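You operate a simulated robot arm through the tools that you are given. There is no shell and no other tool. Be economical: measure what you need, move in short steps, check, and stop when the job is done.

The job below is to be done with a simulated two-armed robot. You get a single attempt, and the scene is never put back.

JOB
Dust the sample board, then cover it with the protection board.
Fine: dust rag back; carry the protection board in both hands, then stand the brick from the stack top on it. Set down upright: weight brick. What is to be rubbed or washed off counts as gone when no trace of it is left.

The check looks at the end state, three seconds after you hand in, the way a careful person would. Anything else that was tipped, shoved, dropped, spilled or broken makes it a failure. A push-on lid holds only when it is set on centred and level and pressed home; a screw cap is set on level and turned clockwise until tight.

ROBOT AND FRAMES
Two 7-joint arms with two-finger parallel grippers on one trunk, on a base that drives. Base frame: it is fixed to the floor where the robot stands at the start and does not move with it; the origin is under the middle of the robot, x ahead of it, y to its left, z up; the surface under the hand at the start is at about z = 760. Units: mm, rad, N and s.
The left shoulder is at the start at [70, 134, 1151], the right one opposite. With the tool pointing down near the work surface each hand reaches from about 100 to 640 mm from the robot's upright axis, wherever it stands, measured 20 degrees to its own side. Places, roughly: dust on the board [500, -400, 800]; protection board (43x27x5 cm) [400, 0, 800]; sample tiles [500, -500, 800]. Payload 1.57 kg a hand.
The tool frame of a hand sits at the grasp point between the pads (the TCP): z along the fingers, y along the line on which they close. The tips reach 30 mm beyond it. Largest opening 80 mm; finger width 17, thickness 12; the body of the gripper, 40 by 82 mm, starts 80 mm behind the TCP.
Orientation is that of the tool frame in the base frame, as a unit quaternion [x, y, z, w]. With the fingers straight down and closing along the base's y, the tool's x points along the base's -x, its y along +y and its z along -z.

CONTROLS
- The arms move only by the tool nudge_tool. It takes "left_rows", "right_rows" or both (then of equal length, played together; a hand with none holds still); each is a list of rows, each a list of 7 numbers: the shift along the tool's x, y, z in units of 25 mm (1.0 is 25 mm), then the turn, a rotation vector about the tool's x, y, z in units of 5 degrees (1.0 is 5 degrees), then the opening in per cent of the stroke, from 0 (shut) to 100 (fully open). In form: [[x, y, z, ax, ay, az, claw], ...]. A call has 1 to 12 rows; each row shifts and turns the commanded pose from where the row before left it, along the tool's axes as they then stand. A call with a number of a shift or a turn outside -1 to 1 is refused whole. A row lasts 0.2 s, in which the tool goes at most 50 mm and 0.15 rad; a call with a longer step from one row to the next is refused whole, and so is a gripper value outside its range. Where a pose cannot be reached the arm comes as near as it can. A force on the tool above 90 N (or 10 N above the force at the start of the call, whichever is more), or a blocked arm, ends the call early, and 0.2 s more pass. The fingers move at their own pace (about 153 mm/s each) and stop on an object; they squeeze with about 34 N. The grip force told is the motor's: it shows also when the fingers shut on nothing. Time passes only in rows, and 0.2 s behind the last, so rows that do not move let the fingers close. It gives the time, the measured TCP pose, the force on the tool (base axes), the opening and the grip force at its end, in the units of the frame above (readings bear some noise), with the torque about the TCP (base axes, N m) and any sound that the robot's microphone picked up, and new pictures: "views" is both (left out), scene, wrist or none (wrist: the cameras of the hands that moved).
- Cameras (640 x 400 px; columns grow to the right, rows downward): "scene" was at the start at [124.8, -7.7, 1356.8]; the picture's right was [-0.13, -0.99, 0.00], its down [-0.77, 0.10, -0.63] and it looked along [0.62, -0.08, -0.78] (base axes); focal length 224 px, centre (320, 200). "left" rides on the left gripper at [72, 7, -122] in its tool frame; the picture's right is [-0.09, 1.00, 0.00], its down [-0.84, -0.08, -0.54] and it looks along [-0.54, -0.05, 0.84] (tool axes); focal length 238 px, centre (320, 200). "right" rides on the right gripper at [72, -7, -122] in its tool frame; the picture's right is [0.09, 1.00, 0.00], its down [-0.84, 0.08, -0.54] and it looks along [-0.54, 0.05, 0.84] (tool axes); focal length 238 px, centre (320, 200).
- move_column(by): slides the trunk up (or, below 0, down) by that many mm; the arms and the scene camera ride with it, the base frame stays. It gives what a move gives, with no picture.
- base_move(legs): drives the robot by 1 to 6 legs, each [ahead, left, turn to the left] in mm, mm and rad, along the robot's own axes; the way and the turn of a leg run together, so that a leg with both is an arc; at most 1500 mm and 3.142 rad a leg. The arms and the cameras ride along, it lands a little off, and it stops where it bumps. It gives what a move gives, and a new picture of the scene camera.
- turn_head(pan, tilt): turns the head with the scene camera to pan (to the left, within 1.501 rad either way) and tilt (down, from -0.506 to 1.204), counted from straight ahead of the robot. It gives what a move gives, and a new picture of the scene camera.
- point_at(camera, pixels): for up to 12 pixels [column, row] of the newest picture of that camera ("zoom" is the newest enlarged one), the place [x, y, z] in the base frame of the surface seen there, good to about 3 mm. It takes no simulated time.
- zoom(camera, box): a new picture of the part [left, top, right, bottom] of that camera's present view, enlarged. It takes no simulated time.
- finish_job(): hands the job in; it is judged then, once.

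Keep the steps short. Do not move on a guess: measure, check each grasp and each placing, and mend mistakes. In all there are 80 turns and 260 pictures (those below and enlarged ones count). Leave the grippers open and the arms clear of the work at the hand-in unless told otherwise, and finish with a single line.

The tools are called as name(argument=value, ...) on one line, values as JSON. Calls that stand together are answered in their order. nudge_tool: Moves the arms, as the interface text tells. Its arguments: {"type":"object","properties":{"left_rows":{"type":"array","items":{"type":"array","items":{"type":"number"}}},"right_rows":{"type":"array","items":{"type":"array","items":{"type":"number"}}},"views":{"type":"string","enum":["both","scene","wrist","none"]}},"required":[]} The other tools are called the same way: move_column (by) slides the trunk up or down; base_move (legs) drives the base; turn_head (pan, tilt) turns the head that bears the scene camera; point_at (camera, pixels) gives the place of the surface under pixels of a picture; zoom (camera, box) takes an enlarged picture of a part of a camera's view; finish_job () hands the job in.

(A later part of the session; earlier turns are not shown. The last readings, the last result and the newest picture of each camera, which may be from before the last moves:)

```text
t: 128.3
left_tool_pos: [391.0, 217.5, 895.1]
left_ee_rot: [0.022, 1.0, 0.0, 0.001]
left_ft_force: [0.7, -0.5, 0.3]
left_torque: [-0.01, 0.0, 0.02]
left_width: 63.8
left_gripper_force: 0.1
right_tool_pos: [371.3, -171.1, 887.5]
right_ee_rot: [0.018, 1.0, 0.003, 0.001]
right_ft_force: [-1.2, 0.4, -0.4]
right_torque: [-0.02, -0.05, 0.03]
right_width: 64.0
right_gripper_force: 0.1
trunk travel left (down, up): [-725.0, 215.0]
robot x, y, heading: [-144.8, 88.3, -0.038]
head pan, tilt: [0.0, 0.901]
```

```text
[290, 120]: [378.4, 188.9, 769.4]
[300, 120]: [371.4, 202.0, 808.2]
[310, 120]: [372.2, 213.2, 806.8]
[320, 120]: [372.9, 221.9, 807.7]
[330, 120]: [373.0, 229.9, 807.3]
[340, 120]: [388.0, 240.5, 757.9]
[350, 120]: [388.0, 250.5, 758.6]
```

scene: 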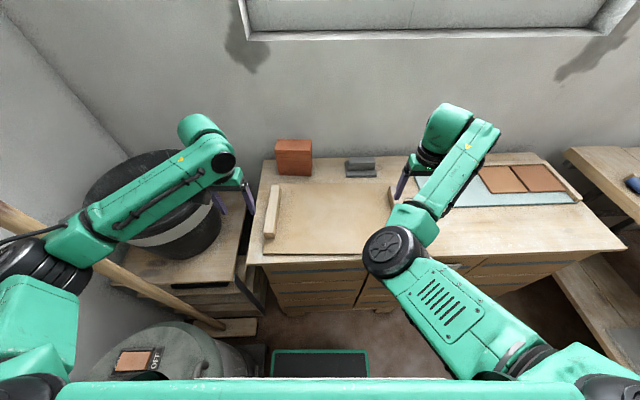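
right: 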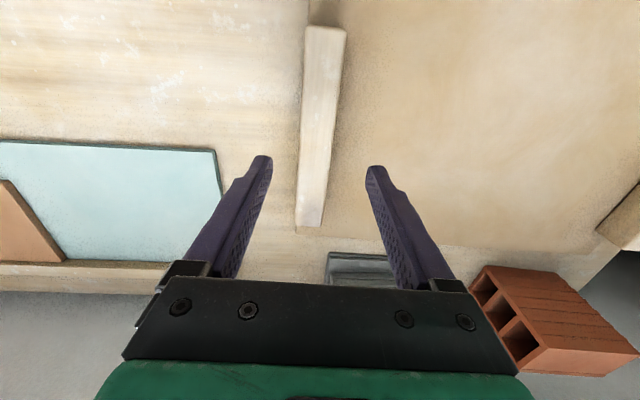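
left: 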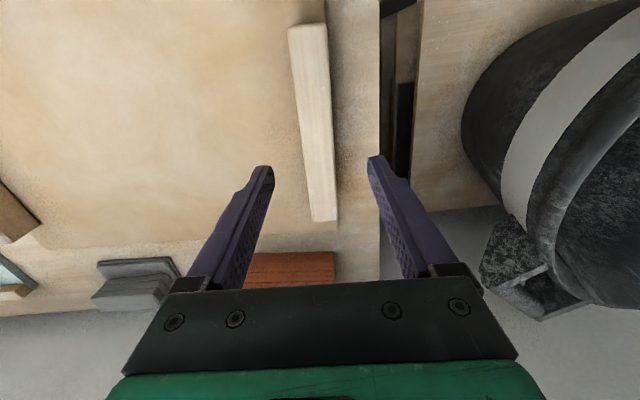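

Both hands are centred over the battens. Equalise heights, then lower both with the trunk by 81 mm and close.

nudge_tool(left_rows=[[0, -0.06, 0.3, 0, 0, 0, 80], [0, 0, 0, 0, 0, 0, 80]], right_rows=[[0, -0.1, 0, 0, 0, 0.08, 80], [0, 0, 0, 0, 0, 0, 80]], views="none")

move_column(by=-80)

nudge_tool(left_rows=[[0, 0, 0, 0, 0, 0, 0], [0, 0, 0, 0, 0, 0, 0], [0, 0, 0, 0, 0, 0, 0], [0, 0, 0, 0, 0, 0, 0]], right_rows=[[0, 0, 0, 0, 0, 0, 0], [0, 0, 0, 0, 0, 0, 0], [0, 0, 0, 0, 0, 0, 0], [0, 0, 0, 0, 0, 0, 0]], views="both")

```text
t: 128.9
left_tool_pos: [391.2, 215.6, 887.2]
left_ee_rot: [0.021, 1.0, 0.0, 0.001]
left_ft_force: [0.6, 0.4, 0.1]
left_torque: [-0.01, 0.02, -0.01]
left_width: 63.9
left_gripper_force: 0.1
right_tool_pos: [372.0, -174.3, 887.0]
right_ee_rot: [0.022, 1.0, 0.003, 0.001]
right_ft_force: [0.4, 0.7, 0.0]
right_torque: [-0.01, 0.01, -0.01]
right_width: 63.9
right_gripper_force: 0.0
trunk travel left (down, up): [-725.0, 215.0]
robot x, y, heading: [-144.9, 92.2, -0.041]
head pan, tilt: [0.0, 0.901]
```

```text
t: 130.1
left_tool_pos: [390.7, 216.4, 808.1]
left_ee_rot: [0.022, 1.0, 0.0, 0.001]
left_ft_force: [0.2, 0.2, 0.7]
left_torque: [-0.02, 0.0, 0.0]
left_width: 63.7
left_gripper_force: 0.1
right_tool_pos: [371.5, -173.8, 808.0]
right_ee_rot: [0.022, 1.0, 0.003, 0.001]
right_ft_force: [0.5, -0.5, 0.1]
right_torque: [-0.01, 0.02, -0.01]
right_width: 63.7
right_gripper_force: 0.1
trunk travel left (down, up): [-645.0, 295.0]
robot x, y, heading: [-143.3, 90.1, -0.042]
head pan, tilt: [0.0, 0.901]
```

```text
t: 131.1
left_tool_pos: [390.9, 215.7, 806.8]
left_ee_rot: [0.023, 1.0, 0.0, 0.0]
left_ft_force: [-0.6, -4.8, 1.8]
left_torque: [-0.07, 0.08, -0.14]
left_width: 29.9
left_gripper_force: 33.7
right_tool_pos: [371.4, -174.3, 808.0]
right_ee_rot: [0.021, 1.0, 0.004, 0.001]
right_ft_force: [0.7, 3.4, 1.3]
right_torque: [-0.86, 0.33, -0.1]
right_width: 29.5
right_gripper_force: 34.1
trunk travel left (down, up): [-645.0, 295.0]
robot x, y, heading: [-142.7, 95.2, -0.039]
head pan, tilt: [0.0, 0.901]
```

scene: 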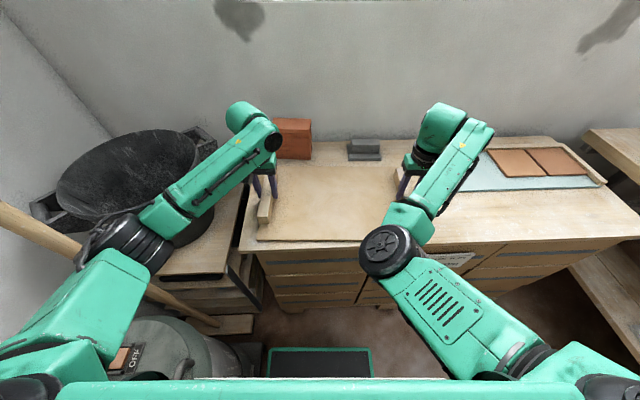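
right: 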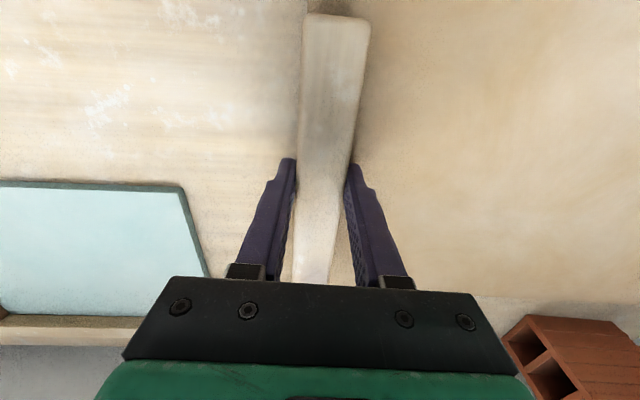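
left: 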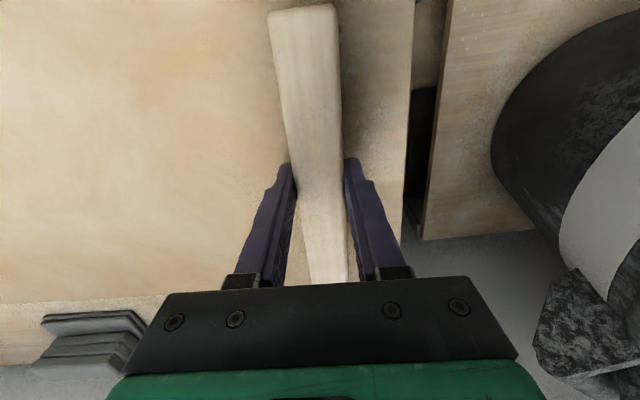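

Both battens are gripped (≈29.7 mm, 34 N). Lift 30 mm with the trunk and check, then 60 more.

move_column(by=30)

move_column(by=60)

nudge_tool(left_rows=[[0, 0, 0, 0, 0, 0, 0]], right_rows=[[0, 0, 0, 0, 0, 0, 0]], views="scene")

```text
t: 131.8
left_tool_pos: [391.5, 216.3, 836.9]
left_ee_rot: [0.021, 1.0, 0.001, -0.001]
left_ft_force: [-1.5, -5.5, -0.9]
left_torque: [-0.06, 0.04, -0.14]
left_width: 29.5
left_gripper_force: 33.8
right_tool_pos: [371.4, -174.1, 836.9]
right_ee_rot: [0.022, 1.0, 0.005, 0.0]
right_ft_force: [1.7, 6.0, -5.0]
right_torque: [-0.81, 0.01, -0.05]
right_width: 29.7
right_gripper_force: 34.4
trunk travel left (down, up): [-675.0, 265.0]
robot x, y, heading: [-141.2, 90.5, -0.042]
head pan, tilt: [0.0, 0.901]
```

```text
t: 132.8
left_tool_pos: [390.7, 216.0, 897.2]
left_ee_rot: [0.021, 1.0, 0.0, 0.001]
left_ft_force: [0.0, -7.1, -1.1]
left_torque: [-0.06, 0.06, -0.04]
left_width: 29.6
left_gripper_force: 34.1
right_tool_pos: [371.0, -174.0, 896.6]
right_ee_rot: [0.022, 1.0, 0.003, 0.0]
right_ft_force: [0.8, 7.5, -4.4]
right_torque: [-0.75, 0.03, -0.03]
right_width: 29.8
right_gripper_force: 34.7
trunk travel left (down, up): [-735.0, 205.0]
robot x, y, heading: [-145.0, 92.8, -0.041]
head pan, tilt: [0.0, 0.901]
```

```text
t: 133.2
left_tool_pos: [390.9, 216.7, 897.1]
left_ee_rot: [0.021, 1.0, 0.0, -0.001]
left_ft_force: [-1.1, -8.2, -1.3]
left_torque: [-0.04, -0.03, -0.04]
left_width: 29.6
left_gripper_force: 33.6
right_tool_pos: [370.9, -173.5, 897.9]
right_ee_rot: [0.022, 1.0, 0.004, 0.0]
right_ft_force: [0.5, 7.7, -4.9]
right_torque: [-0.72, 0.07, -0.01]
right_width: 29.7
right_gripper_force: 34.4
trunk travel left (down, up): [-735.0, 205.0]
robot x, y, heading: [-146.5, 88.1, -0.042]
head pan, tilt: [0.0, 0.901]
```

scene: 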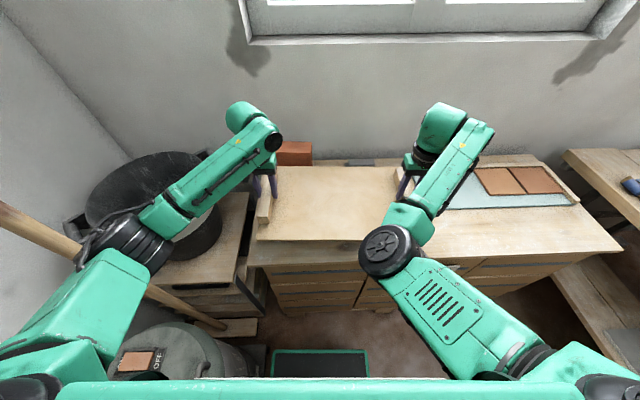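

The board is level in both hands. Square it (+0.045 rad) and drive 590 mm right.

base_move(legs=[[0, 0, 0.045], [0, -590, 0]])

```text
t: 137.0
left_tool_pos: [390.0, -343.1, 896.2]
left_ee_rot: [-0.006, 1.0, 0.001, 0.0]
left_ft_force: [-1.0, -11.7, -0.6]
left_torque: [-0.18, 0.04, -0.1]
left_width: 29.5
left_gripper_force: 33.9
right_tool_pos: [390.4, -734.1, 897.7]
right_ee_rot: [-0.005, 1.0, 0.003, -0.001]
right_ft_force: [-0.1, 11.3, -4.8]
right_torque: [-0.71, -0.03, -0.08]
right_width: 29.9
right_gripper_force: 34.1
trunk travel left (down, up): [-735.0, 205.0]
robot x, y, heading: [-143.0, -492.9, 0.016]
head pan, tilt: [0.0, 0.901]
```

scene: 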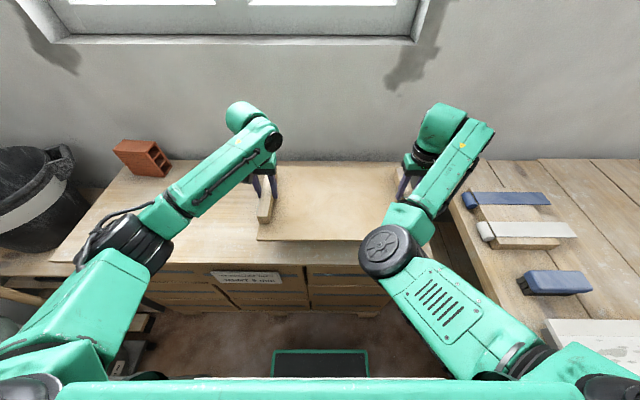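

Board is square, with midpoint (390,−539). Ahead 97 mm and right 7 mm, then look with both wrist cameras.

base_move(legs=[[97, -8, 0]])

nudge_tool(left_rows=[[0, 0, 0, 0, 0, 0, 0]], right_rows=[[0, 0, 0, 0, 0, 0, 0]], views="wrist")

point_at(camera="scene", pixels=[[258, 239], [285, 170], [362, 240], [390, 172], [330, 200], [248, 200], [275, 185]])

```text
t: 138.1
left_tool_pos: [485.7, -351.9, 898.2]
left_ee_rot: [-0.005, 1.0, 0.0, 0.001]
left_ft_force: [-0.7, -1.8, -0.7]
left_torque: [0.04, 0.07, -0.11]
left_width: 29.6
left_gripper_force: 34.2
right_tool_pos: [485.1, -741.4, 897.6]
right_ee_rot: [-0.005, 1.0, 0.004, 0.0]
right_ft_force: [0.9, 1.7, -4.7]
right_torque: [-0.83, -0.02, -0.05]
right_width: 29.7
right_gripper_force: 33.7
trunk travel left (down, up): [-735.0, 205.0]
robot x, y, heading: [-47.6, -508.1, 0.012]
head pan, tilt: [0.0, 0.901]
```

scene: 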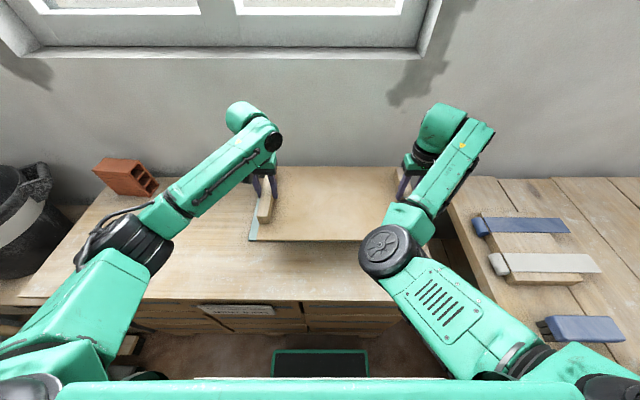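

```text
t: 138.5
left_tool_pos: [484.0, -351.8, 897.3]
left_ee_rot: [-0.006, 1.0, 0.0, 0.002]
left_ft_force: [0.0, -1.1, -0.5]
left_torque: [0.21, 0.04, 0.05]
left_width: 29.6
left_gripper_force: 34.0
right_tool_pos: [485.1, -741.4, 897.3]
right_ee_rot: [-0.005, 1.0, 0.004, 0.001]
right_ft_force: [-0.2, 1.4, -4.4]
right_torque: [-0.68, -0.02, -0.02]
right_width: 29.8
right_gripper_force: 34.2
trunk travel left (down, up): [-735.0, 205.0]
robot x, y, heading: [-44.4, -506.6, 0.011]
head pan, tilt: [0.0, 0.901]
```

right: 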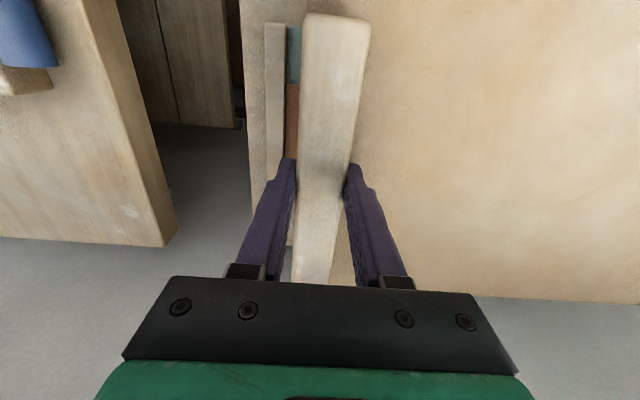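
left: 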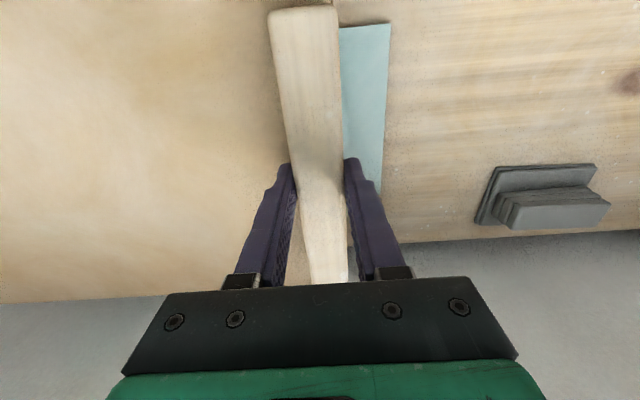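

```text
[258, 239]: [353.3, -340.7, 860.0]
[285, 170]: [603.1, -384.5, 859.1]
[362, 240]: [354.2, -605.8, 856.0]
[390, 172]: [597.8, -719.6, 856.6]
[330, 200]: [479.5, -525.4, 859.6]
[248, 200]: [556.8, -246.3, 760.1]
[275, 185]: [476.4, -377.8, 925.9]
```

The board covers about y −760…−334. I'll shift it 6 mm right to cover the tile edge fully, then lower 58 mm with the trunk.

nudge_tool(left_rows=[[0, -0.13, 0, 0, 0, 0, 0], [0, -0.13, 0, 0, 0, 0, 0], [0, 0, 0, 0, 0, 0, 0]], right_rows=[[0, -0.13, 0, 0, 0, 0, 0], [0, -0.13, 0, 0, 0, 0, 0], [0, 0, 0, 0, 0, 0, 0]], views="none")

move_column(by=-56)

move_column(by=-7)

```text
t: 139.3
left_tool_pos: [485.3, -357.5, 897.2]
left_ee_rot: [-0.005, 1.0, -0.001, 0.0]
left_ft_force: [-2.1, 1.3, -2.4]
left_torque: [0.11, -0.1, -0.43]
left_width: 29.4
left_gripper_force: 34.6
right_tool_pos: [485.1, -747.7, 896.6]
right_ee_rot: [-0.005, 1.0, 0.003, 0.001]
right_ft_force: [2.9, -1.8, -3.6]
right_torque: [-0.7, 0.12, -0.22]
right_width: 29.6
right_gripper_force: 33.5
trunk travel left (down, up): [-735.0, 205.0]
robot x, y, heading: [-43.0, -502.7, 0.014]
head pan, tilt: [0.0, 0.901]
```

```text
t: 140.3
left_tool_pos: [484.5, -357.8, 841.6]
left_ee_rot: [-0.005, 1.0, 0.0, 0.0]
left_ft_force: [-0.8, 4.0, -1.0]
left_torque: [0.14, 0.09, -0.11]
left_width: 29.9
left_gripper_force: 34.0
right_tool_pos: [485.0, -748.9, 841.5]
right_ee_rot: [-0.004, 1.0, 0.004, 0.0]
right_ft_force: [0.5, -4.1, -3.3]
right_torque: [-0.77, -0.11, -0.12]
right_width: 29.4
right_gripper_force: 34.0
trunk travel left (down, up): [-679.0, 261.0]
robot x, y, heading: [-44.8, -504.8, 0.014]
head pan, tilt: [0.0, 0.901]
```

```text
t: 140.8
left_tool_pos: [485.4, -357.9, 833.8]
left_ee_rot: [-0.005, 1.0, 0.0, 0.0]
left_ft_force: [-1.6, 4.9, -1.3]
left_torque: [0.15, -0.04, -0.04]
left_width: 29.6
left_gripper_force: 34.1
right_tool_pos: [485.0, -748.6, 834.1]
right_ee_rot: [-0.004, 1.0, 0.004, 0.0]
right_ft_force: [-0.2, -5.9, -3.9]
right_torque: [-0.72, 0.0, -0.05]
right_width: 29.8
right_gripper_force: 34.2
trunk travel left (down, up): [-672.0, 268.0]
robot x, y, heading: [-43.7, -503.2, 0.011]
head pan, tilt: [0.0, 0.901]
```

Close to contact. Continue down in small steps, watching for the load change.

move_column(by=-4)

move_column(by=-3)

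zoom(camera="right", box=[220, 0, 420, 200])

```text
t: 141.3
left_tool_pos: [483.9, -357.7, 834.2]
left_ee_rot: [-0.006, 1.0, -0.001, 0.004]
left_ft_force: [3.3, 6.5, 8.7]
left_torque: [0.24, -1.15, -0.13]
left_width: 29.8
left_gripper_force: 34.4
right_tool_pos: [484.3, -747.5, 833.3]
right_ee_rot: [-0.005, 1.0, 0.003, 0.005]
right_ft_force: [4.7, -6.5, 9.2]
right_torque: [-0.68, -1.14, 0.0]
right_width: 29.5
right_gripper_force: 34.5
trunk travel left (down, up): [-668.0, 272.0]
robot x, y, heading: [-44.7, -500.7, 0.011]
head pan, tilt: [0.0, 0.901]
```

```text
t: 141.9
left_tool_pos: [483.0, -357.7, 829.7]
left_ee_rot: [-0.005, 1.0, 0.0, 0.002]
left_ft_force: [0.6, 6.3, 9.2]
left_torque: [0.11, -1.08, -0.05]
left_width: 29.8
left_gripper_force: 33.9
right_tool_pos: [482.6, -748.5, 830.2]
right_ee_rot: [-0.004, 1.0, 0.003, 0.003]
right_ft_force: [4.4, -7.4, 8.3]
right_torque: [-0.89, -1.15, 0.03]
right_width: 29.6
right_gripper_force: 33.7
trunk travel left (down, up): [-665.0, 275.0]
robot x, y, heading: [-42.6, -502.4, 0.006]
head pan, tilt: [0.0, 0.901]
```

```text
2.00 times, centred on (320, 100) of right
```

zoom: 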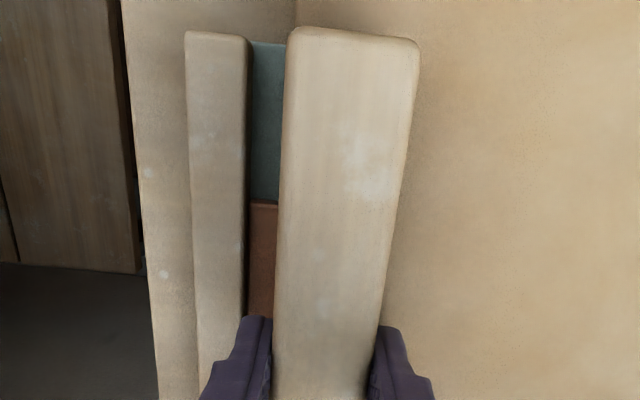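

Rear edge has touched the rim. To centre the board better over the whole sample (centre about (495,−535)), I'll lift 8 mm, shift +10 mm in y and +10 mm in x, and set down again.

move_column(by=10)

nudge_tool(left_rows=[[-0.2, 0.22, 0, 0, 0, 0, 0], [-0.2, 0.22, 0, 0, 0, 0, 0], [0, 0, 0, 0, 0, 0, 0]], right_rows=[[-0.2, 0.22, 0, 0, 0, 0, 0], [-0.2, 0.22, 0, 0, 0, 0, 0], [0, 0, 0, 0, 0, 0, 0]], views="none")

move_column(by=-9)

move_column(by=-4)

```text
t: 142.4
left_tool_pos: [484.3, -357.7, 837.9]
left_ee_rot: [-0.005, 1.0, 0.0, 0.0]
left_ft_force: [-1.6, 8.4, -1.0]
left_torque: [0.11, 0.55, -0.27]
left_width: 29.7
left_gripper_force: 34.2
right_tool_pos: [484.1, -748.0, 836.7]
right_ee_rot: [-0.004, 1.0, 0.003, -0.001]
right_ft_force: [0.6, -7.7, -5.3]
right_torque: [-0.88, -0.52, -0.12]
right_width: 29.5
right_gripper_force: 33.5
trunk travel left (down, up): [-675.0, 265.0]
robot x, y, heading: [-44.4, -507.8, 0.008]
head pan, tilt: [0.0, 0.901]
```

```text
t: 143.2
left_tool_pos: [495.2, -346.8, 838.4]
left_ee_rot: [-0.005, 1.0, 0.0, 0.0]
left_ft_force: [-0.1, 8.1, -2.0]
left_torque: [0.36, 0.03, -0.19]
left_width: 29.8
left_gripper_force: 33.9
right_tool_pos: [495.0, -736.6, 836.5]
right_ee_rot: [-0.005, 1.0, 0.003, 0.0]
right_ft_force: [0.4, -7.8, -4.2]
right_torque: [-0.66, -0.01, -0.02]
right_width: 29.7
right_gripper_force: 33.9
trunk travel left (down, up): [-675.0, 265.0]
robot x, y, heading: [-41.0, -503.0, 0.01]
head pan, tilt: [0.0, 0.901]
```

```text
t: 143.8
left_tool_pos: [494.3, -347.7, 830.6]
left_ee_rot: [-0.006, 1.0, 0.0, 0.001]
left_ft_force: [-0.2, 8.3, 0.1]
left_torque: [0.18, -0.82, 0.0]
left_width: 29.6
left_gripper_force: 33.7
right_tool_pos: [494.9, -736.2, 829.9]
right_ee_rot: [-0.004, 1.0, 0.002, 0.002]
right_ft_force: [1.3, -9.5, 3.5]
right_torque: [-0.84, 0.0, -0.03]
right_width: 29.8
right_gripper_force: 33.8
trunk travel left (down, up): [-666.0, 274.0]
robot x, y, heading: [-41.6, -506.2, 0.012]
head pan, tilt: [0.0, 0.901]
```

```text
t: 144.4
left_tool_pos: [493.4, -346.2, 829.2]
left_ee_rot: [-0.006, 1.0, -0.001, 0.004]
left_ft_force: [7.8, 9.2, 17.4]
left_torque: [0.31, -0.38, -0.01]
left_width: 29.8
left_gripper_force: 34.1
right_tool_pos: [494.5, -736.9, 828.5]
right_ee_rot: [-0.005, 1.0, 0.003, 0.005]
right_ft_force: [8.7, -10.7, 19.9]
right_torque: [-0.81, -0.5, 0.06]
right_width: 29.7
right_gripper_force: 34.0
trunk travel left (down, up): [-662.0, 278.0]
robot x, y, heading: [-45.3, -501.9, 0.014]
head pan, tilt: [0.0, 0.901]
```

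The board carries on its supports (≈18 N per hand). Open both grippers, then rise with the trunk.

nudge_tool(left_rows=[[0, 0, 0, 0, 0, 0, 30], [0, 0, 0, 0, 0, 0, 60], [0, 0, 0, 0, 0, 0, 80], [0, 0, 0, 0, 0, 0, 80]], right_rows=[[0, 0, 0, 0, 0, 0, 30], [0, 0, 0, 0, 0, 0, 60], [0, 0, 0, 0, 0, 0, 80], [0, 0, 0, 0, 0, 0, 80]], views="none")

move_column(by=120)

base_move(legs=[[-60, 0, 0]])

point_at(camera="scene", pixels=[[300, 170], [300, 200], [300, 225], [340, 170], [340, 200], [340, 225], [270, 200], [380, 190], [262, 235]])

```text
t: 145.4
left_tool_pos: [493.4, -347.0, 825.0]
left_ee_rot: [-0.005, 1.0, 0.0, 0.0]
left_ft_force: [-0.3, 0.2, 0.2]
left_torque: [0.01, -0.01, 0.03]
left_width: 64.2
left_gripper_force: 0.0
right_tool_pos: [494.9, -737.1, 824.6]
right_ee_rot: [-0.005, 1.0, 0.005, 0.0]
right_ft_force: [0.3, -0.1, 0.1]
right_torque: [0.01, 0.0, 0.01]
right_width: 63.8
right_gripper_force: 0.1
trunk travel left (down, up): [-662.0, 278.0]
robot x, y, heading: [-45.1, -503.6, 0.011]
head pan, tilt: [0.0, 0.901]
```

```text
t: 146.9
left_tool_pos: [493.8, -346.2, 944.1]
left_ee_rot: [-0.006, 1.0, 0.0, 0.0]
left_ft_force: [-0.4, 0.3, -0.6]
left_torque: [0.0, 0.0, 0.02]
left_width: 64.0
left_gripper_force: 0.0
right_tool_pos: [495.0, -736.0, 945.2]
right_ee_rot: [-0.005, 1.0, 0.003, 0.002]
right_ft_force: [-0.4, -0.6, 1.3]
right_torque: [0.01, -0.01, 0.01]
right_width: 64.1
right_gripper_force: 0.0
trunk travel left (down, up): [-782.0, 158.0]
robot x, y, heading: [-42.8, -500.7, 0.011]
head pan, tilt: [0.0, 0.901]
```

```text
t: 147.8
left_tool_pos: [437.4, -346.9, 943.3]
left_ee_rot: [-0.006, 1.0, 0.0, -0.001]
left_ft_force: [1.0, 0.7, -0.2]
left_torque: [-0.01, 0.01, 0.0]
left_width: 63.8
left_gripper_force: 0.0
right_tool_pos: [438.3, -737.3, 944.3]
right_ee_rot: [-0.005, 1.0, 0.003, -0.001]
right_ft_force: [0.7, -0.4, -0.1]
right_torque: [0.01, 0.01, 0.02]
right_width: 64.3
right_gripper_force: 0.0
trunk travel left (down, up): [-782.0, 158.0]
robot x, y, heading: [-103.1, -506.2, 0.015]
head pan, tilt: [0.0, 0.901]
```

scene: 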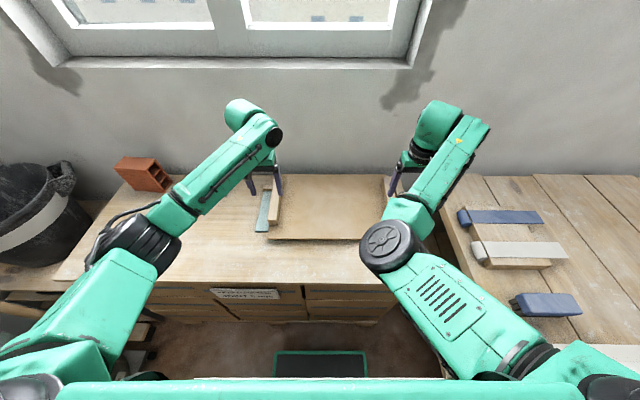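

```text
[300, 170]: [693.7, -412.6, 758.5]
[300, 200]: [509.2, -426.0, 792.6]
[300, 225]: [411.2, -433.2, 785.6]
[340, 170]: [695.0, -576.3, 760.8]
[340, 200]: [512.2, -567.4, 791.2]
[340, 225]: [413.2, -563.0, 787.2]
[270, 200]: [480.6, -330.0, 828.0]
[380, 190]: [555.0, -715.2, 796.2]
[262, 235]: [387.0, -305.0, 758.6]
```

The board rests steadily on the rim and tiles (about 3° slope). Next is the brick. I'll turn the left wrist 90° so it closes along x, and let base and trunk do the positioning.

nudge_tool(left_rows=[[0, 0, 0, 0, 0, 1, 90], [0, 0, 0, 0, 0, 1, 90], [0, 0, 0, 0, 0, 1, 90], [0, 0, 0, 0, 0, 1, 90], [0, 0, 0, 0, 0, 1, 90], [0, 0, 0, 0, 0, 1, 90], [0, 0, 0, 0, 0, 1, 90], [0, 0, 0, 0, 0, 1, 90], [0, 0, 0, 0, 0, 1, 90], [0, 0, 0, 0, 0, 1, 90], [0, 0, 0, 0, 0, 1, 90], [0, 0, 0, 0, 0, 1, 90]], views="none")

nudge_tool(left_rows=[[0, 0, 0, 0, 0, 1, 90], [0, 0, 0, 0, 0, 1, 90], [0, 0, 0, 0, 0, 1, 90], [0, 0, 0, 0, 0, 1, 90], [0, 0, 0, 0, 0, 1, 90], [0, 0, 0, 0, 0, 1, 90], [0, 0, 0, 0, 0, 0.1, 90]], views="both")

```text
t: 150.4
left_tool_pos: [433.7, -346.2, 944.8]
left_ee_rot: [0.496, 0.869, -0.001, 0.001]
left_ft_force: [0.3, 0.4, 0.3]
left_torque: [-0.04, 0.0, 0.0]
left_width: 72.2
left_gripper_force: 0.1
right_tool_pos: [435.6, -735.7, 945.6]
right_ee_rot: [-0.005, 1.0, 0.004, 0.0]
right_ft_force: [-0.6, 0.6, -0.8]
right_torque: [-0.02, 0.0, 0.0]
right_width: 64.0
right_gripper_force: 0.1
trunk travel left (down, up): [-782.0, 158.0]
robot x, y, heading: [-103.1, -502.3, 0.014]
head pan, tilt: [0.0, 0.901]
```

```text
t: 152.0
left_tool_pos: [434.0, -346.8, 945.3]
left_ee_rot: [0.706, 0.708, 0.001, 0.001]
left_ft_force: [0.5, -0.4, 0.1]
left_torque: [0.0, 0.01, 0.0]
left_width: 71.7
left_gripper_force: 0.1
right_tool_pos: [434.0, -736.5, 944.3]
right_ee_rot: [-0.006, 1.0, 0.004, 0.001]
right_ft_force: [0.1, -0.3, 0.2]
right_torque: [-0.04, -0.01, 0.0]
right_width: 64.2
right_gripper_force: 0.0
trunk travel left (down, up): [-782.0, 158.0]
robot x, y, heading: [-104.2, -506.3, 0.017]
head pan, tilt: [0.0, 0.901]
```

scene: 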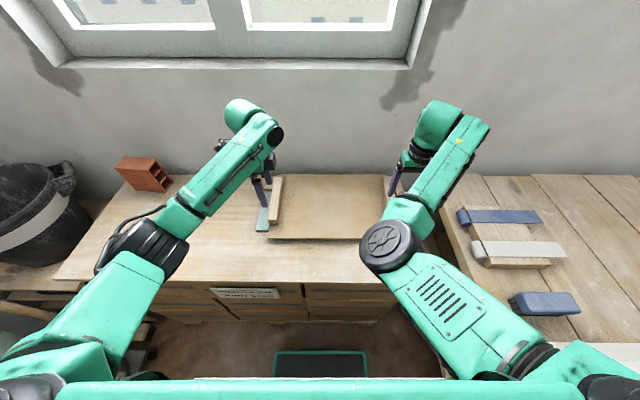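
left: 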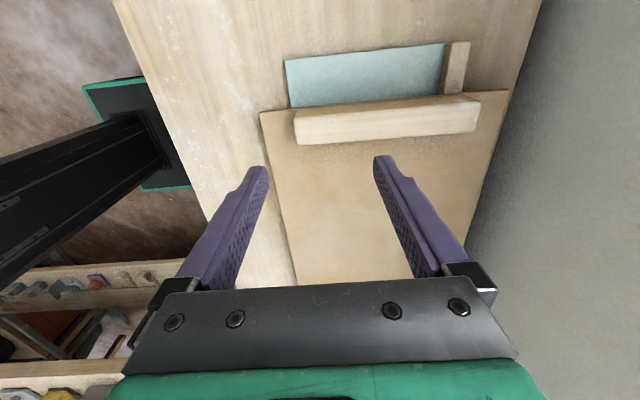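

The wrist turned cleanly. Now move the left hand 100 mm inboard and 35 mm forward relative to the robot.

nudge_tool(left_rows=[[-0.8, 0.28, 0, 0, 0, 0, 90], [-0.8, 0.28, 0, 0, 0, 0, 90], [-0.8, 0.28, 0, 0, 0, 0, 90], [-0.8, 0.28, 0, 0, 0, 0, 90], [-0.8, 0.28, 0, 0, 0, 0, 90]], views="scene")

```text
t: 153.2
left_tool_pos: [469.4, -448.1, 943.7]
left_ee_rot: [0.706, 0.708, 0.002, 0.001]
left_ft_force: [-1.3, -0.4, -0.2]
left_torque: [-0.02, 0.0, -0.02]
left_width: 72.1
left_gripper_force: 0.0
right_tool_pos: [434.9, -738.0, 944.8]
right_ee_rot: [-0.005, 1.0, 0.004, 0.0]
right_ft_force: [0.6, 0.2, 0.2]
right_torque: [0.02, 0.01, 0.01]
right_width: 64.0
right_gripper_force: 0.0
trunk travel left (down, up): [-782.0, 158.0]
robot x, y, heading: [-103.7, -502.4, 0.012]
head pan, tilt: [0.0, 0.901]
```

scene: 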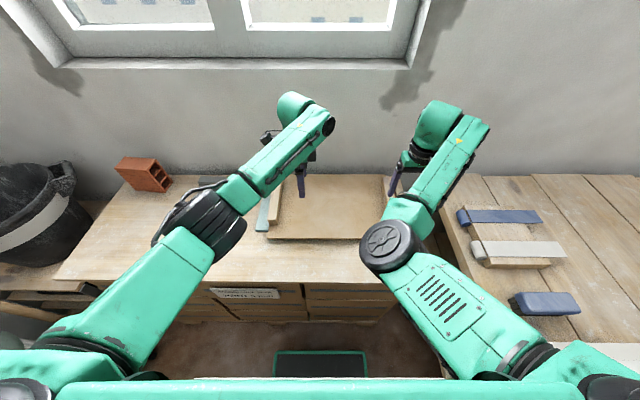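

No limits met. Raise 30 mm and drive to the brick: 598 mm left, then about 120 ahead.

move_column(by=30)

base_move(legs=[[0, 598, -0.013], [118, 0, 0]])

nudge_tool(left_rows=[[0, 0, 0, 0, 0, 0, 100], [0, 0, 0, 0, 0, 0, 100]], views="wrist")

```text
t: 154.0
left_tool_pos: [468.2, -447.5, 974.0]
left_ee_rot: [0.706, 0.708, 0.0, -0.001]
left_ft_force: [0.1, 0.1, 1.2]
left_torque: [0.03, -0.01, -0.02]
left_width: 71.7
left_gripper_force: 0.0
right_tool_pos: [435.1, -736.2, 974.7]
right_ee_rot: [-0.005, 1.0, 0.004, 0.001]
right_ft_force: [-0.2, -0.5, 0.7]
right_torque: [0.0, 0.01, 0.0]
right_width: 64.2
right_gripper_force: 0.1
trunk travel left (down, up): [-812.0, 128.0]
robot x, y, heading: [-105.7, -504.8, 0.011]
head pan, tilt: [0.0, 0.901]
```

```text
t: 158.2
left_tool_pos: [582.6, 141.1, 974.7]
left_ee_rot: [0.711, 0.703, 0.0, 0.001]
left_ft_force: [-0.2, 0.9, 0.2]
left_torque: [0.01, -0.01, 0.01]
left_width: 71.8
left_gripper_force: 0.1
right_tool_pos: [545.9, -146.2, 976.4]
right_ee_rot: [0.002, 1.0, 0.004, 0.002]
right_ft_force: [-0.7, 0.5, 0.0]
right_torque: [-0.02, -0.01, 0.0]
right_width: 64.1
right_gripper_force: 0.1
trunk travel left (down, up): [-812.0, 128.0]
robot x, y, heading: [13.8, 90.4, -0.002]
head pan, tilt: [0.0, 0.901]
```

scene: 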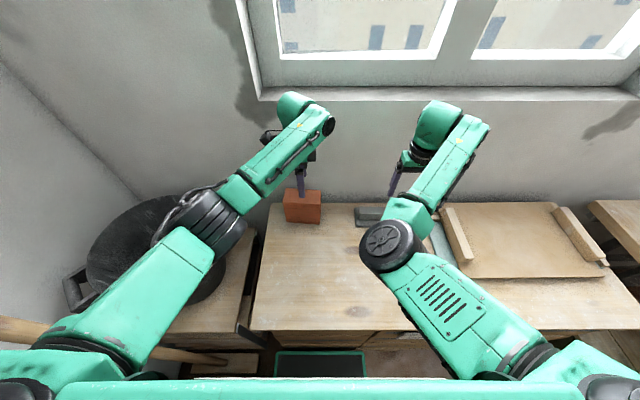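

```text
t: 158.8
left_tool_pos: [585.8, 141.9, 975.0]
left_ee_rot: [0.711, 0.703, 0.001, 0.0]
left_ft_force: [0.3, 0.0, -0.3]
left_torque: [-0.01, 0.02, -0.05]
left_width: 79.9
left_gripper_force: 0.0
right_tool_pos: [546.7, -146.6, 975.8]
right_ee_rot: [0.002, 1.0, 0.003, 0.001]
right_ft_force: [-0.4, -0.6, 0.3]
right_torque: [-0.03, 0.0, 0.0]
right_width: 63.8
right_gripper_force: 0.1
trunk travel left (down, up): [-812.0, 128.0]
robot x, y, heading: [11.2, 91.2, -0.008]
head pan, tilt: [0.0, 0.901]
```

left: 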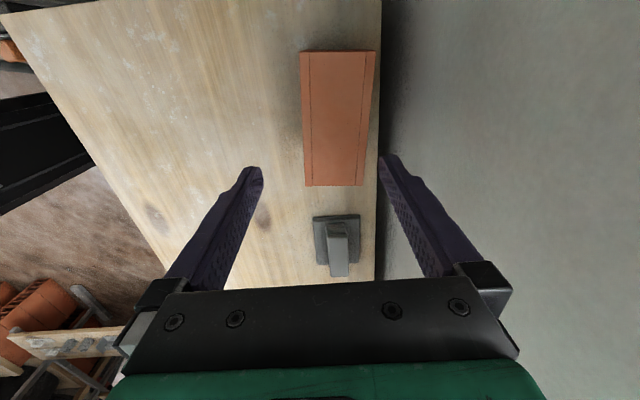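

I'll measure the brick's top corners from here.

point_at(camera="left", pixels=[[303, 55], [372, 56], [307, 182], [361, 182], [335, 120], [305, 120], [367, 120], [335, 53], [335, 183], [320, 222]])

zoom(camera="left", box=[240, 30, 440, 200])

```text
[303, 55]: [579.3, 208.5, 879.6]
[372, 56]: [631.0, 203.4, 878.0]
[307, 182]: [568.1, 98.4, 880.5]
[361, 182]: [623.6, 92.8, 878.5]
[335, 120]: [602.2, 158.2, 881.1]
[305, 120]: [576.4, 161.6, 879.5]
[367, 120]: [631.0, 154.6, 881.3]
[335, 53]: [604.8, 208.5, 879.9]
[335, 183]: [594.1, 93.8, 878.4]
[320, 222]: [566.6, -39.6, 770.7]
```

```text
2.35 times, centred on (340, 115) of left
```

zoom: 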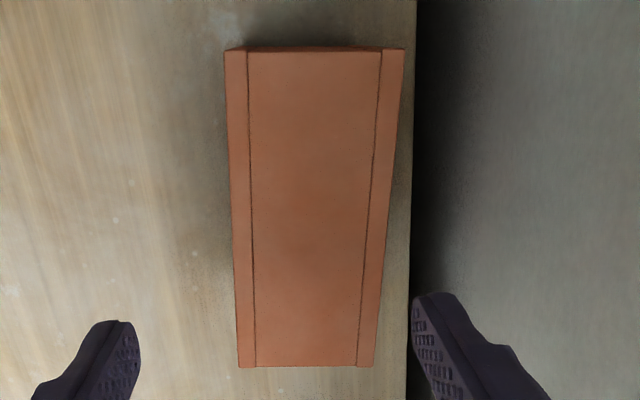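

Brick centre (601,151), long axis yawed about 4.7°. I'll align the left hand, and at the same time raise the right hand 75 mm so it stays clear when the trunk goes down.

nudge_tool(left_rows=[[0, 0, 0, 0, 0, 0.8, 100], [0.18, 0.3, 0, 0, 0, 0, 100], [0.18, 0.34, 0, 0, 0, 0, 100], [0, 0, 0, 0, 0, 0, 100]], right_rows=[[0.5, 0, -1, 0, 0, 0, 80], [0.5, 0, -1, 0, 0, 0, 80], [0.5, 0, -1, 0, 0, 0, 80], [0, 0, 0, 0, 0, 0, 80]], views="none")

move_column(by=-50)

nudge_tool(left_rows=[[0, 0, 0, 0, 0, 0, 100]], views="both")

```text
t: 159.8
left_tool_pos: [602.3, 149.7, 974.9]
left_ee_rot: [0.736, 0.677, 0.0, 0.001]
left_ft_force: [-1.1, 0.4, -0.7]
left_torque: [0.0, 0.01, 0.02]
left_width: 80.2
left_gripper_force: 0.1
right_tool_pos: [537.0, -164.6, 1036.8]
right_ee_rot: [0.001, 1.0, 0.004, 0.001]
right_ft_force: [-0.3, 0.2, -0.7]
right_torque: [0.0, 0.01, -0.01]
right_width: 64.1
right_gripper_force: 0.1
right hand out of reach, approached as far as the arm can: row 2, 3
trunk travel left (down, up): [-812.0, 128.0]
robot x, y, heading: [10.8, 97.4, 0.001]
head pan, tilt: [0.0, 0.901]
```

```text
t: 160.7
left_tool_pos: [602.4, 148.8, 924.1]
left_ee_rot: [0.736, 0.677, 0.001, 0.001]
left_ft_force: [-0.3, -0.5, -0.1]
left_torque: [-0.01, -0.01, -0.01]
left_width: 79.8
left_gripper_force: 0.0
right_tool_pos: [536.0, -163.0, 985.8]
right_ee_rot: [0.002, 1.0, 0.003, 0.001]
right_ft_force: [0.1, 0.1, 0.5]
right_torque: [-0.02, -0.01, 0.0]
right_width: 63.9
right_gripper_force: 0.0
trunk travel left (down, up): [-762.0, 178.0]
robot x, y, heading: [14.6, 95.7, 0.001]
head pan, tilt: [0.0, 0.901]
```

```text
t: 161.1
left_tool_pos: [603.6, 148.7, 923.9]
left_ee_rot: [0.736, 0.677, 0.0, -0.001]
left_ft_force: [0.2, 0.4, 0.0]
left_torque: [0.0, 0.0, -0.01]
left_width: 80.0
left_gripper_force: 0.0
right_tool_pos: [538.2, -164.4, 986.0]
right_ee_rot: [0.002, 1.0, 0.003, 0.001]
right_ft_force: [0.8, 0.2, 0.4]
right_torque: [0.0, -0.03, -0.03]
right_width: 63.8
right_gripper_force: 0.1
trunk travel left (down, up): [-762.0, 178.0]
robot x, y, heading: [13.7, 91.8, -0.003]
head pan, tilt: [0.0, 0.901]
```

scene: 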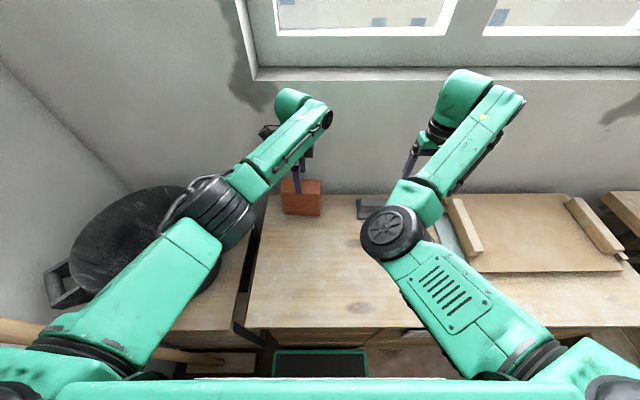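
left: 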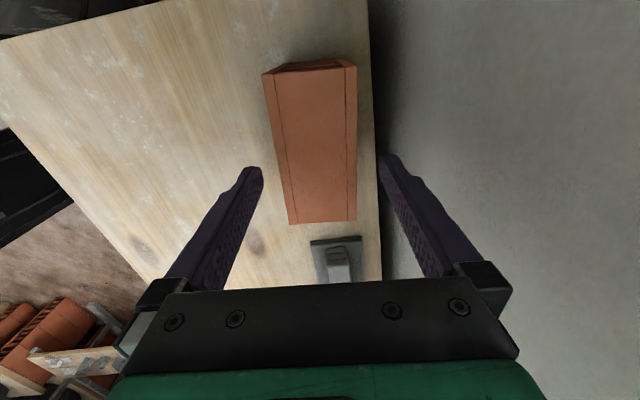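

Aligned (the camera is rolled about 5°, which explains the slant). Lower 78 mm more and close.

move_column(by=-78)

nudge_tool(left_rows=[[0, 0, 0, 0, 0, 0, 0], [0, 0, 0, 0, 0, 0, 0], [0, 0, 0, 0, 0, 0, 0], [0, 0, 0, 0, 0, 0, 0]], views="wrist")

move_column(by=8)

```text
t: 162.3
left_tool_pos: [603.2, 149.0, 846.5]
left_ee_rot: [0.735, 0.678, 0.001, 0.001]
left_ft_force: [-0.4, -0.3, -0.5]
left_torque: [-0.01, 0.04, 0.04]
left_width: 79.8
left_gripper_force: 0.1
right_tool_pos: [537.0, -162.6, 908.1]
right_ee_rot: [0.002, 1.0, 0.003, 0.002]
right_ft_force: [-0.7, 0.2, 0.4]
right_torque: [0.02, 0.03, 0.0]
right_width: 63.9
right_gripper_force: 0.0
trunk travel left (down, up): [-684.0, 256.0]
robot x, y, heading: [14.1, 92.8, -0.004]
head pan, tilt: [0.0, 0.901]
```

```text
t: 163.3
left_tool_pos: [601.6, 148.8, 846.1]
left_ee_rot: [0.735, 0.678, 0.001, 0.0]
left_ft_force: [-1.4, -0.9, 1.5]
left_torque: [-0.16, 0.22, -0.18]
left_width: 60.3
left_gripper_force: 34.1
right_tool_pos: [537.6, -163.8, 908.5]
right_ee_rot: [0.002, 1.0, 0.004, 0.001]
right_ft_force: [-0.2, -0.5, -0.7]
right_torque: [-0.01, 0.01, -0.01]
right_width: 64.0
right_gripper_force: 0.1
trunk travel left (down, up): [-684.0, 256.0]
robot x, y, heading: [11.8, 90.1, -0.007]
head pan, tilt: [0.0, 0.901]
```

left: 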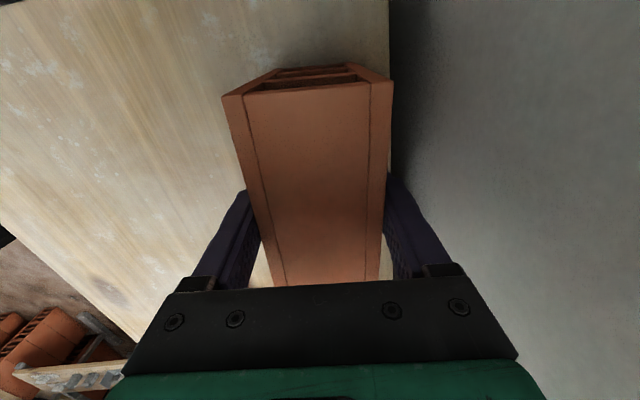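

```text
t: 163.8
left_tool_pos: [602.6, 150.0, 854.7]
left_ee_rot: [0.735, 0.678, 0.0, -0.001]
left_ft_force: [-0.1, -0.8, -5.9]
left_torque: [-0.02, 0.01, -0.03]
left_width: 59.7
left_gripper_force: 34.4
right_tool_pos: [537.3, -163.9, 915.1]
right_ee_rot: [0.001, 1.0, 0.004, 0.001]
right_ft_force: [-0.1, 0.0, -0.4]
right_torque: [0.01, -0.02, -0.01]
right_width: 64.1
right_gripper_force: 0.1
trunk travel left (down, up): [-692.0, 248.0]
robot x, y, heading: [8.9, 92.8, -0.005]
head pan, tilt: [0.0, 0.901]
```

The brick lifts (≈6 N load). Raise 90 mm, back off 105 mm and look.

move_column(by=90)

base_move(legs=[[-105, 0, 0]])

```text
t: 165.1
left_tool_pos: [604.6, 149.7, 943.1]
left_ee_rot: [0.735, 0.678, 0.0, 0.0]
left_ft_force: [-0.6, -0.2, -4.9]
left_torque: [0.03, 0.02, 0.0]
left_width: 59.8
left_gripper_force: 33.8
right_tool_pos: [538.2, -164.1, 1005.1]
right_ee_rot: [0.002, 1.0, 0.003, 0.001]
right_ft_force: [0.3, 0.6, -0.3]
right_torque: [0.0, -0.01, 0.02]
right_width: 63.9
right_gripper_force: 0.0
trunk travel left (down, up): [-782.0, 158.0]
robot x, y, heading: [10.2, 96.0, 0.0]
head pan, tilt: [0.0, 0.901]
```

```text
t: 166.2
left_tool_pos: [499.9, 147.8, 942.8]
left_ee_rot: [0.736, 0.677, 0.0, 0.0]
left_ft_force: [0.0, -0.2, -6.1]
left_torque: [0.02, 0.03, -0.02]
left_width: 60.0
left_gripper_force: 33.3
right_tool_pos: [434.2, -163.5, 1004.3]
right_ee_rot: [0.004, 1.0, 0.003, -0.001]
right_ft_force: [0.4, 0.1, -0.1]
right_torque: [0.0, -0.01, 0.01]
right_width: 63.7
right_gripper_force: 0.2
trunk travel left (down, up): [-782.0, 158.0]
robot x, y, heading: [-95.7, 91.9, -0.001]
head pan, tilt: [0.0, 0.901]
```

scene: 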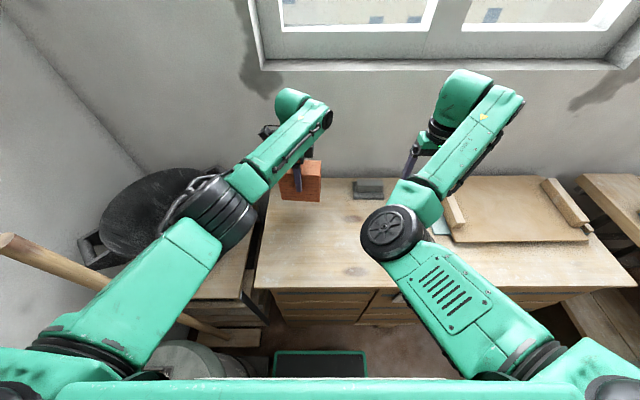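

The whole brick is in hand and nothing remained beneath. Raise 20 mm and drive 697 mm right over the board.

move_column(by=20)

base_move(legs=[[0, -697, 0]])

nudge_tool(left_rows=[[0, 0, 0, 0, 0, -0.95, 0], [0, 0, 0, 0, 0, 0, 0]], views="both")

```text
t: 166.9
left_tool_pos: [498.0, 150.0, 963.9]
left_ee_rot: [0.736, 0.677, 0.001, 0.0]
left_ft_force: [-0.7, 0.8, -5.6]
left_torque: [-0.01, -0.05, 0.02]
left_width: 59.6
left_gripper_force: 34.0
right_tool_pos: [432.8, -165.5, 1026.2]
right_ee_rot: [0.003, 1.0, 0.003, 0.001]
right_ft_force: [-0.6, -0.2, 0.5]
right_torque: [-0.02, 0.03, 0.0]
right_width: 64.1
right_gripper_force: 0.1
trunk travel left (down, up): [-802.0, 138.0]
robot x, y, heading: [-89.5, 91.6, -0.008]
head pan, tilt: [0.0, 0.901]
```

```text
t: 170.7
left_tool_pos: [491.6, -550.5, 962.9]
left_ee_rot: [0.741, 0.671, -0.001, 0.0]
left_ft_force: [0.1, 0.2, -5.7]
left_torque: [-0.02, 0.0, 0.01]
left_width: 59.7
left_gripper_force: 34.4
right_tool_pos: [420.6, -861.8, 1026.4]
right_ee_rot: [0.01, 1.0, 0.003, 0.0]
right_ft_force: [0.5, -0.2, 1.1]
right_torque: [-0.02, 0.0, 0.02]
right_width: 63.7
right_gripper_force: 0.0
trunk travel left (down, up): [-802.0, 138.0]
robot x, y, heading: [-101.8, -598.0, -0.018]
head pan, tilt: [0.0, 0.901]
```

scene: 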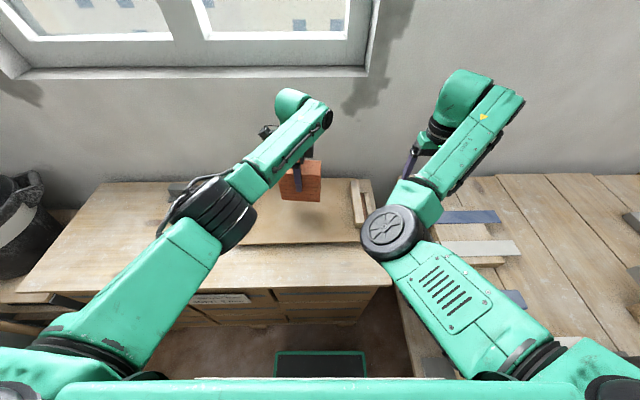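

```text
t: 171.3
left_tool_pos: [490.9, -551.2, 961.6]
left_ee_rot: [0.712, 0.702, -0.001, -0.001]
left_ft_force: [0.0, 0.8, -5.9]
left_torque: [-0.02, -0.02, -0.03]
left_width: 59.8
left_gripper_force: 34.1
right_tool_pos: [420.7, -863.8, 1025.6]
right_ee_rot: [0.01, 1.0, 0.004, 0.001]
right_ft_force: [-0.6, -0.3, -0.3]
right_torque: [-0.01, 0.0, -0.04]
right_width: 63.8
right_gripper_force: 0.1
trunk travel left (down, up): [-802.0, 138.0]
robot x, y, heading: [-102.7, -600.9, -0.021]
head pan, tilt: [0.0, 0.901]
```

scene: 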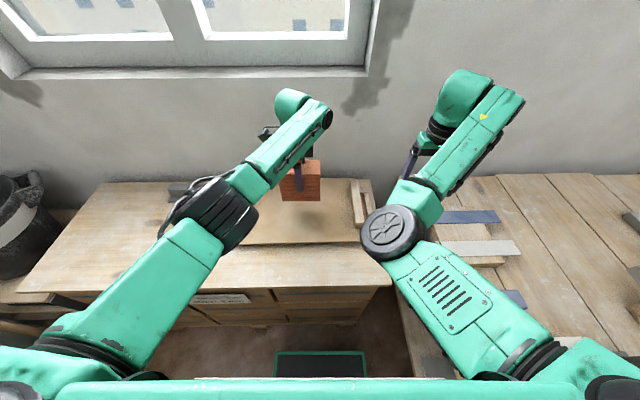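
left: 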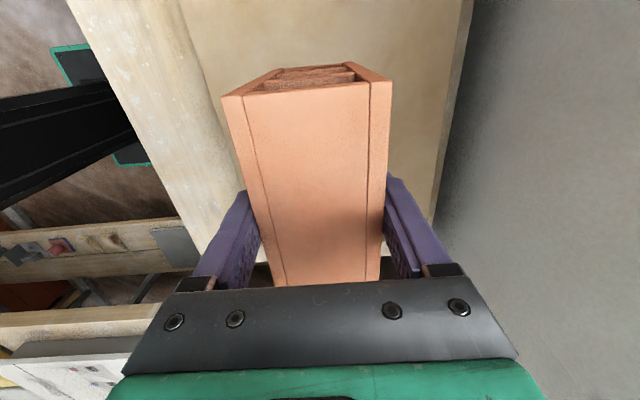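

Over the board centre. Pitch the brick 3° to match the board's slope, then lower 75 mm.

nudge_tool(left_rows=[[0, 0, 0, -0.6, 0, 0, 0], [0, 0, 0, 0, 0, 0, 0]], views="none")

move_column(by=-74)

zoom(camera="scene", box=[240, 140, 400, 260])

```text
t: 171.9
left_tool_pos: [491.4, -550.4, 963.4]
left_ee_rot: [0.712, 0.702, 0.019, 0.019]
left_ft_force: [-0.8, -0.3, -5.5]
left_torque: [-0.01, 0.01, -0.03]
left_width: 59.8
left_gripper_force: 33.2
right_tool_pos: [420.7, -862.2, 1026.1]
right_ee_rot: [0.01, 1.0, 0.003, 0.0]
right_ft_force: [-1.2, 0.1, 0.5]
right_torque: [-0.01, -0.03, 0.02]
right_width: 63.8
right_gripper_force: 0.1
trunk travel left (down, up): [-802.0, 138.0]
robot x, y, heading: [-100.3, -602.4, -0.018]
head pan, tilt: [0.0, 0.901]
```

```text
t: 173.0
left_tool_pos: [490.8, -550.7, 889.2]
left_ee_rot: [0.712, 0.701, 0.019, 0.019]
left_ft_force: [-0.4, 0.0, -5.8]
left_torque: [-0.06, 0.02, 0.03]
left_width: 59.8
left_gripper_force: 34.6
right_tool_pos: [420.3, -864.0, 952.1]
right_ee_rot: [0.011, 1.0, 0.003, 0.0]
right_ft_force: [0.0, 0.7, -0.9]
right_torque: [0.01, 0.01, 0.0]
right_width: 64.3
right_gripper_force: 0.1
trunk travel left (down, up): [-728.0, 212.0]
robot x, y, heading: [-100.2, -597.8, -0.015]
head pan, tilt: [0.0, 0.901]
```

```text
3.33 times, centred on (320, 200) of scene
```

zoom: 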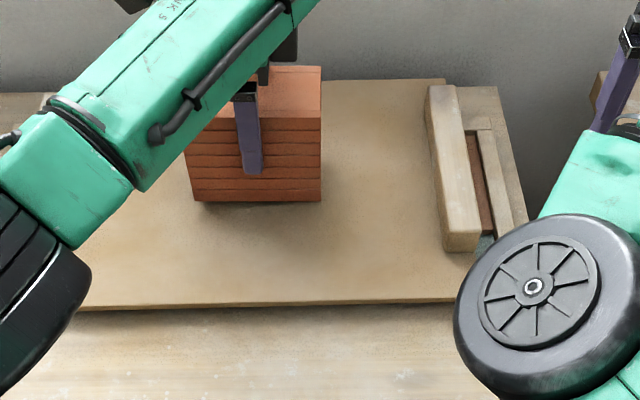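

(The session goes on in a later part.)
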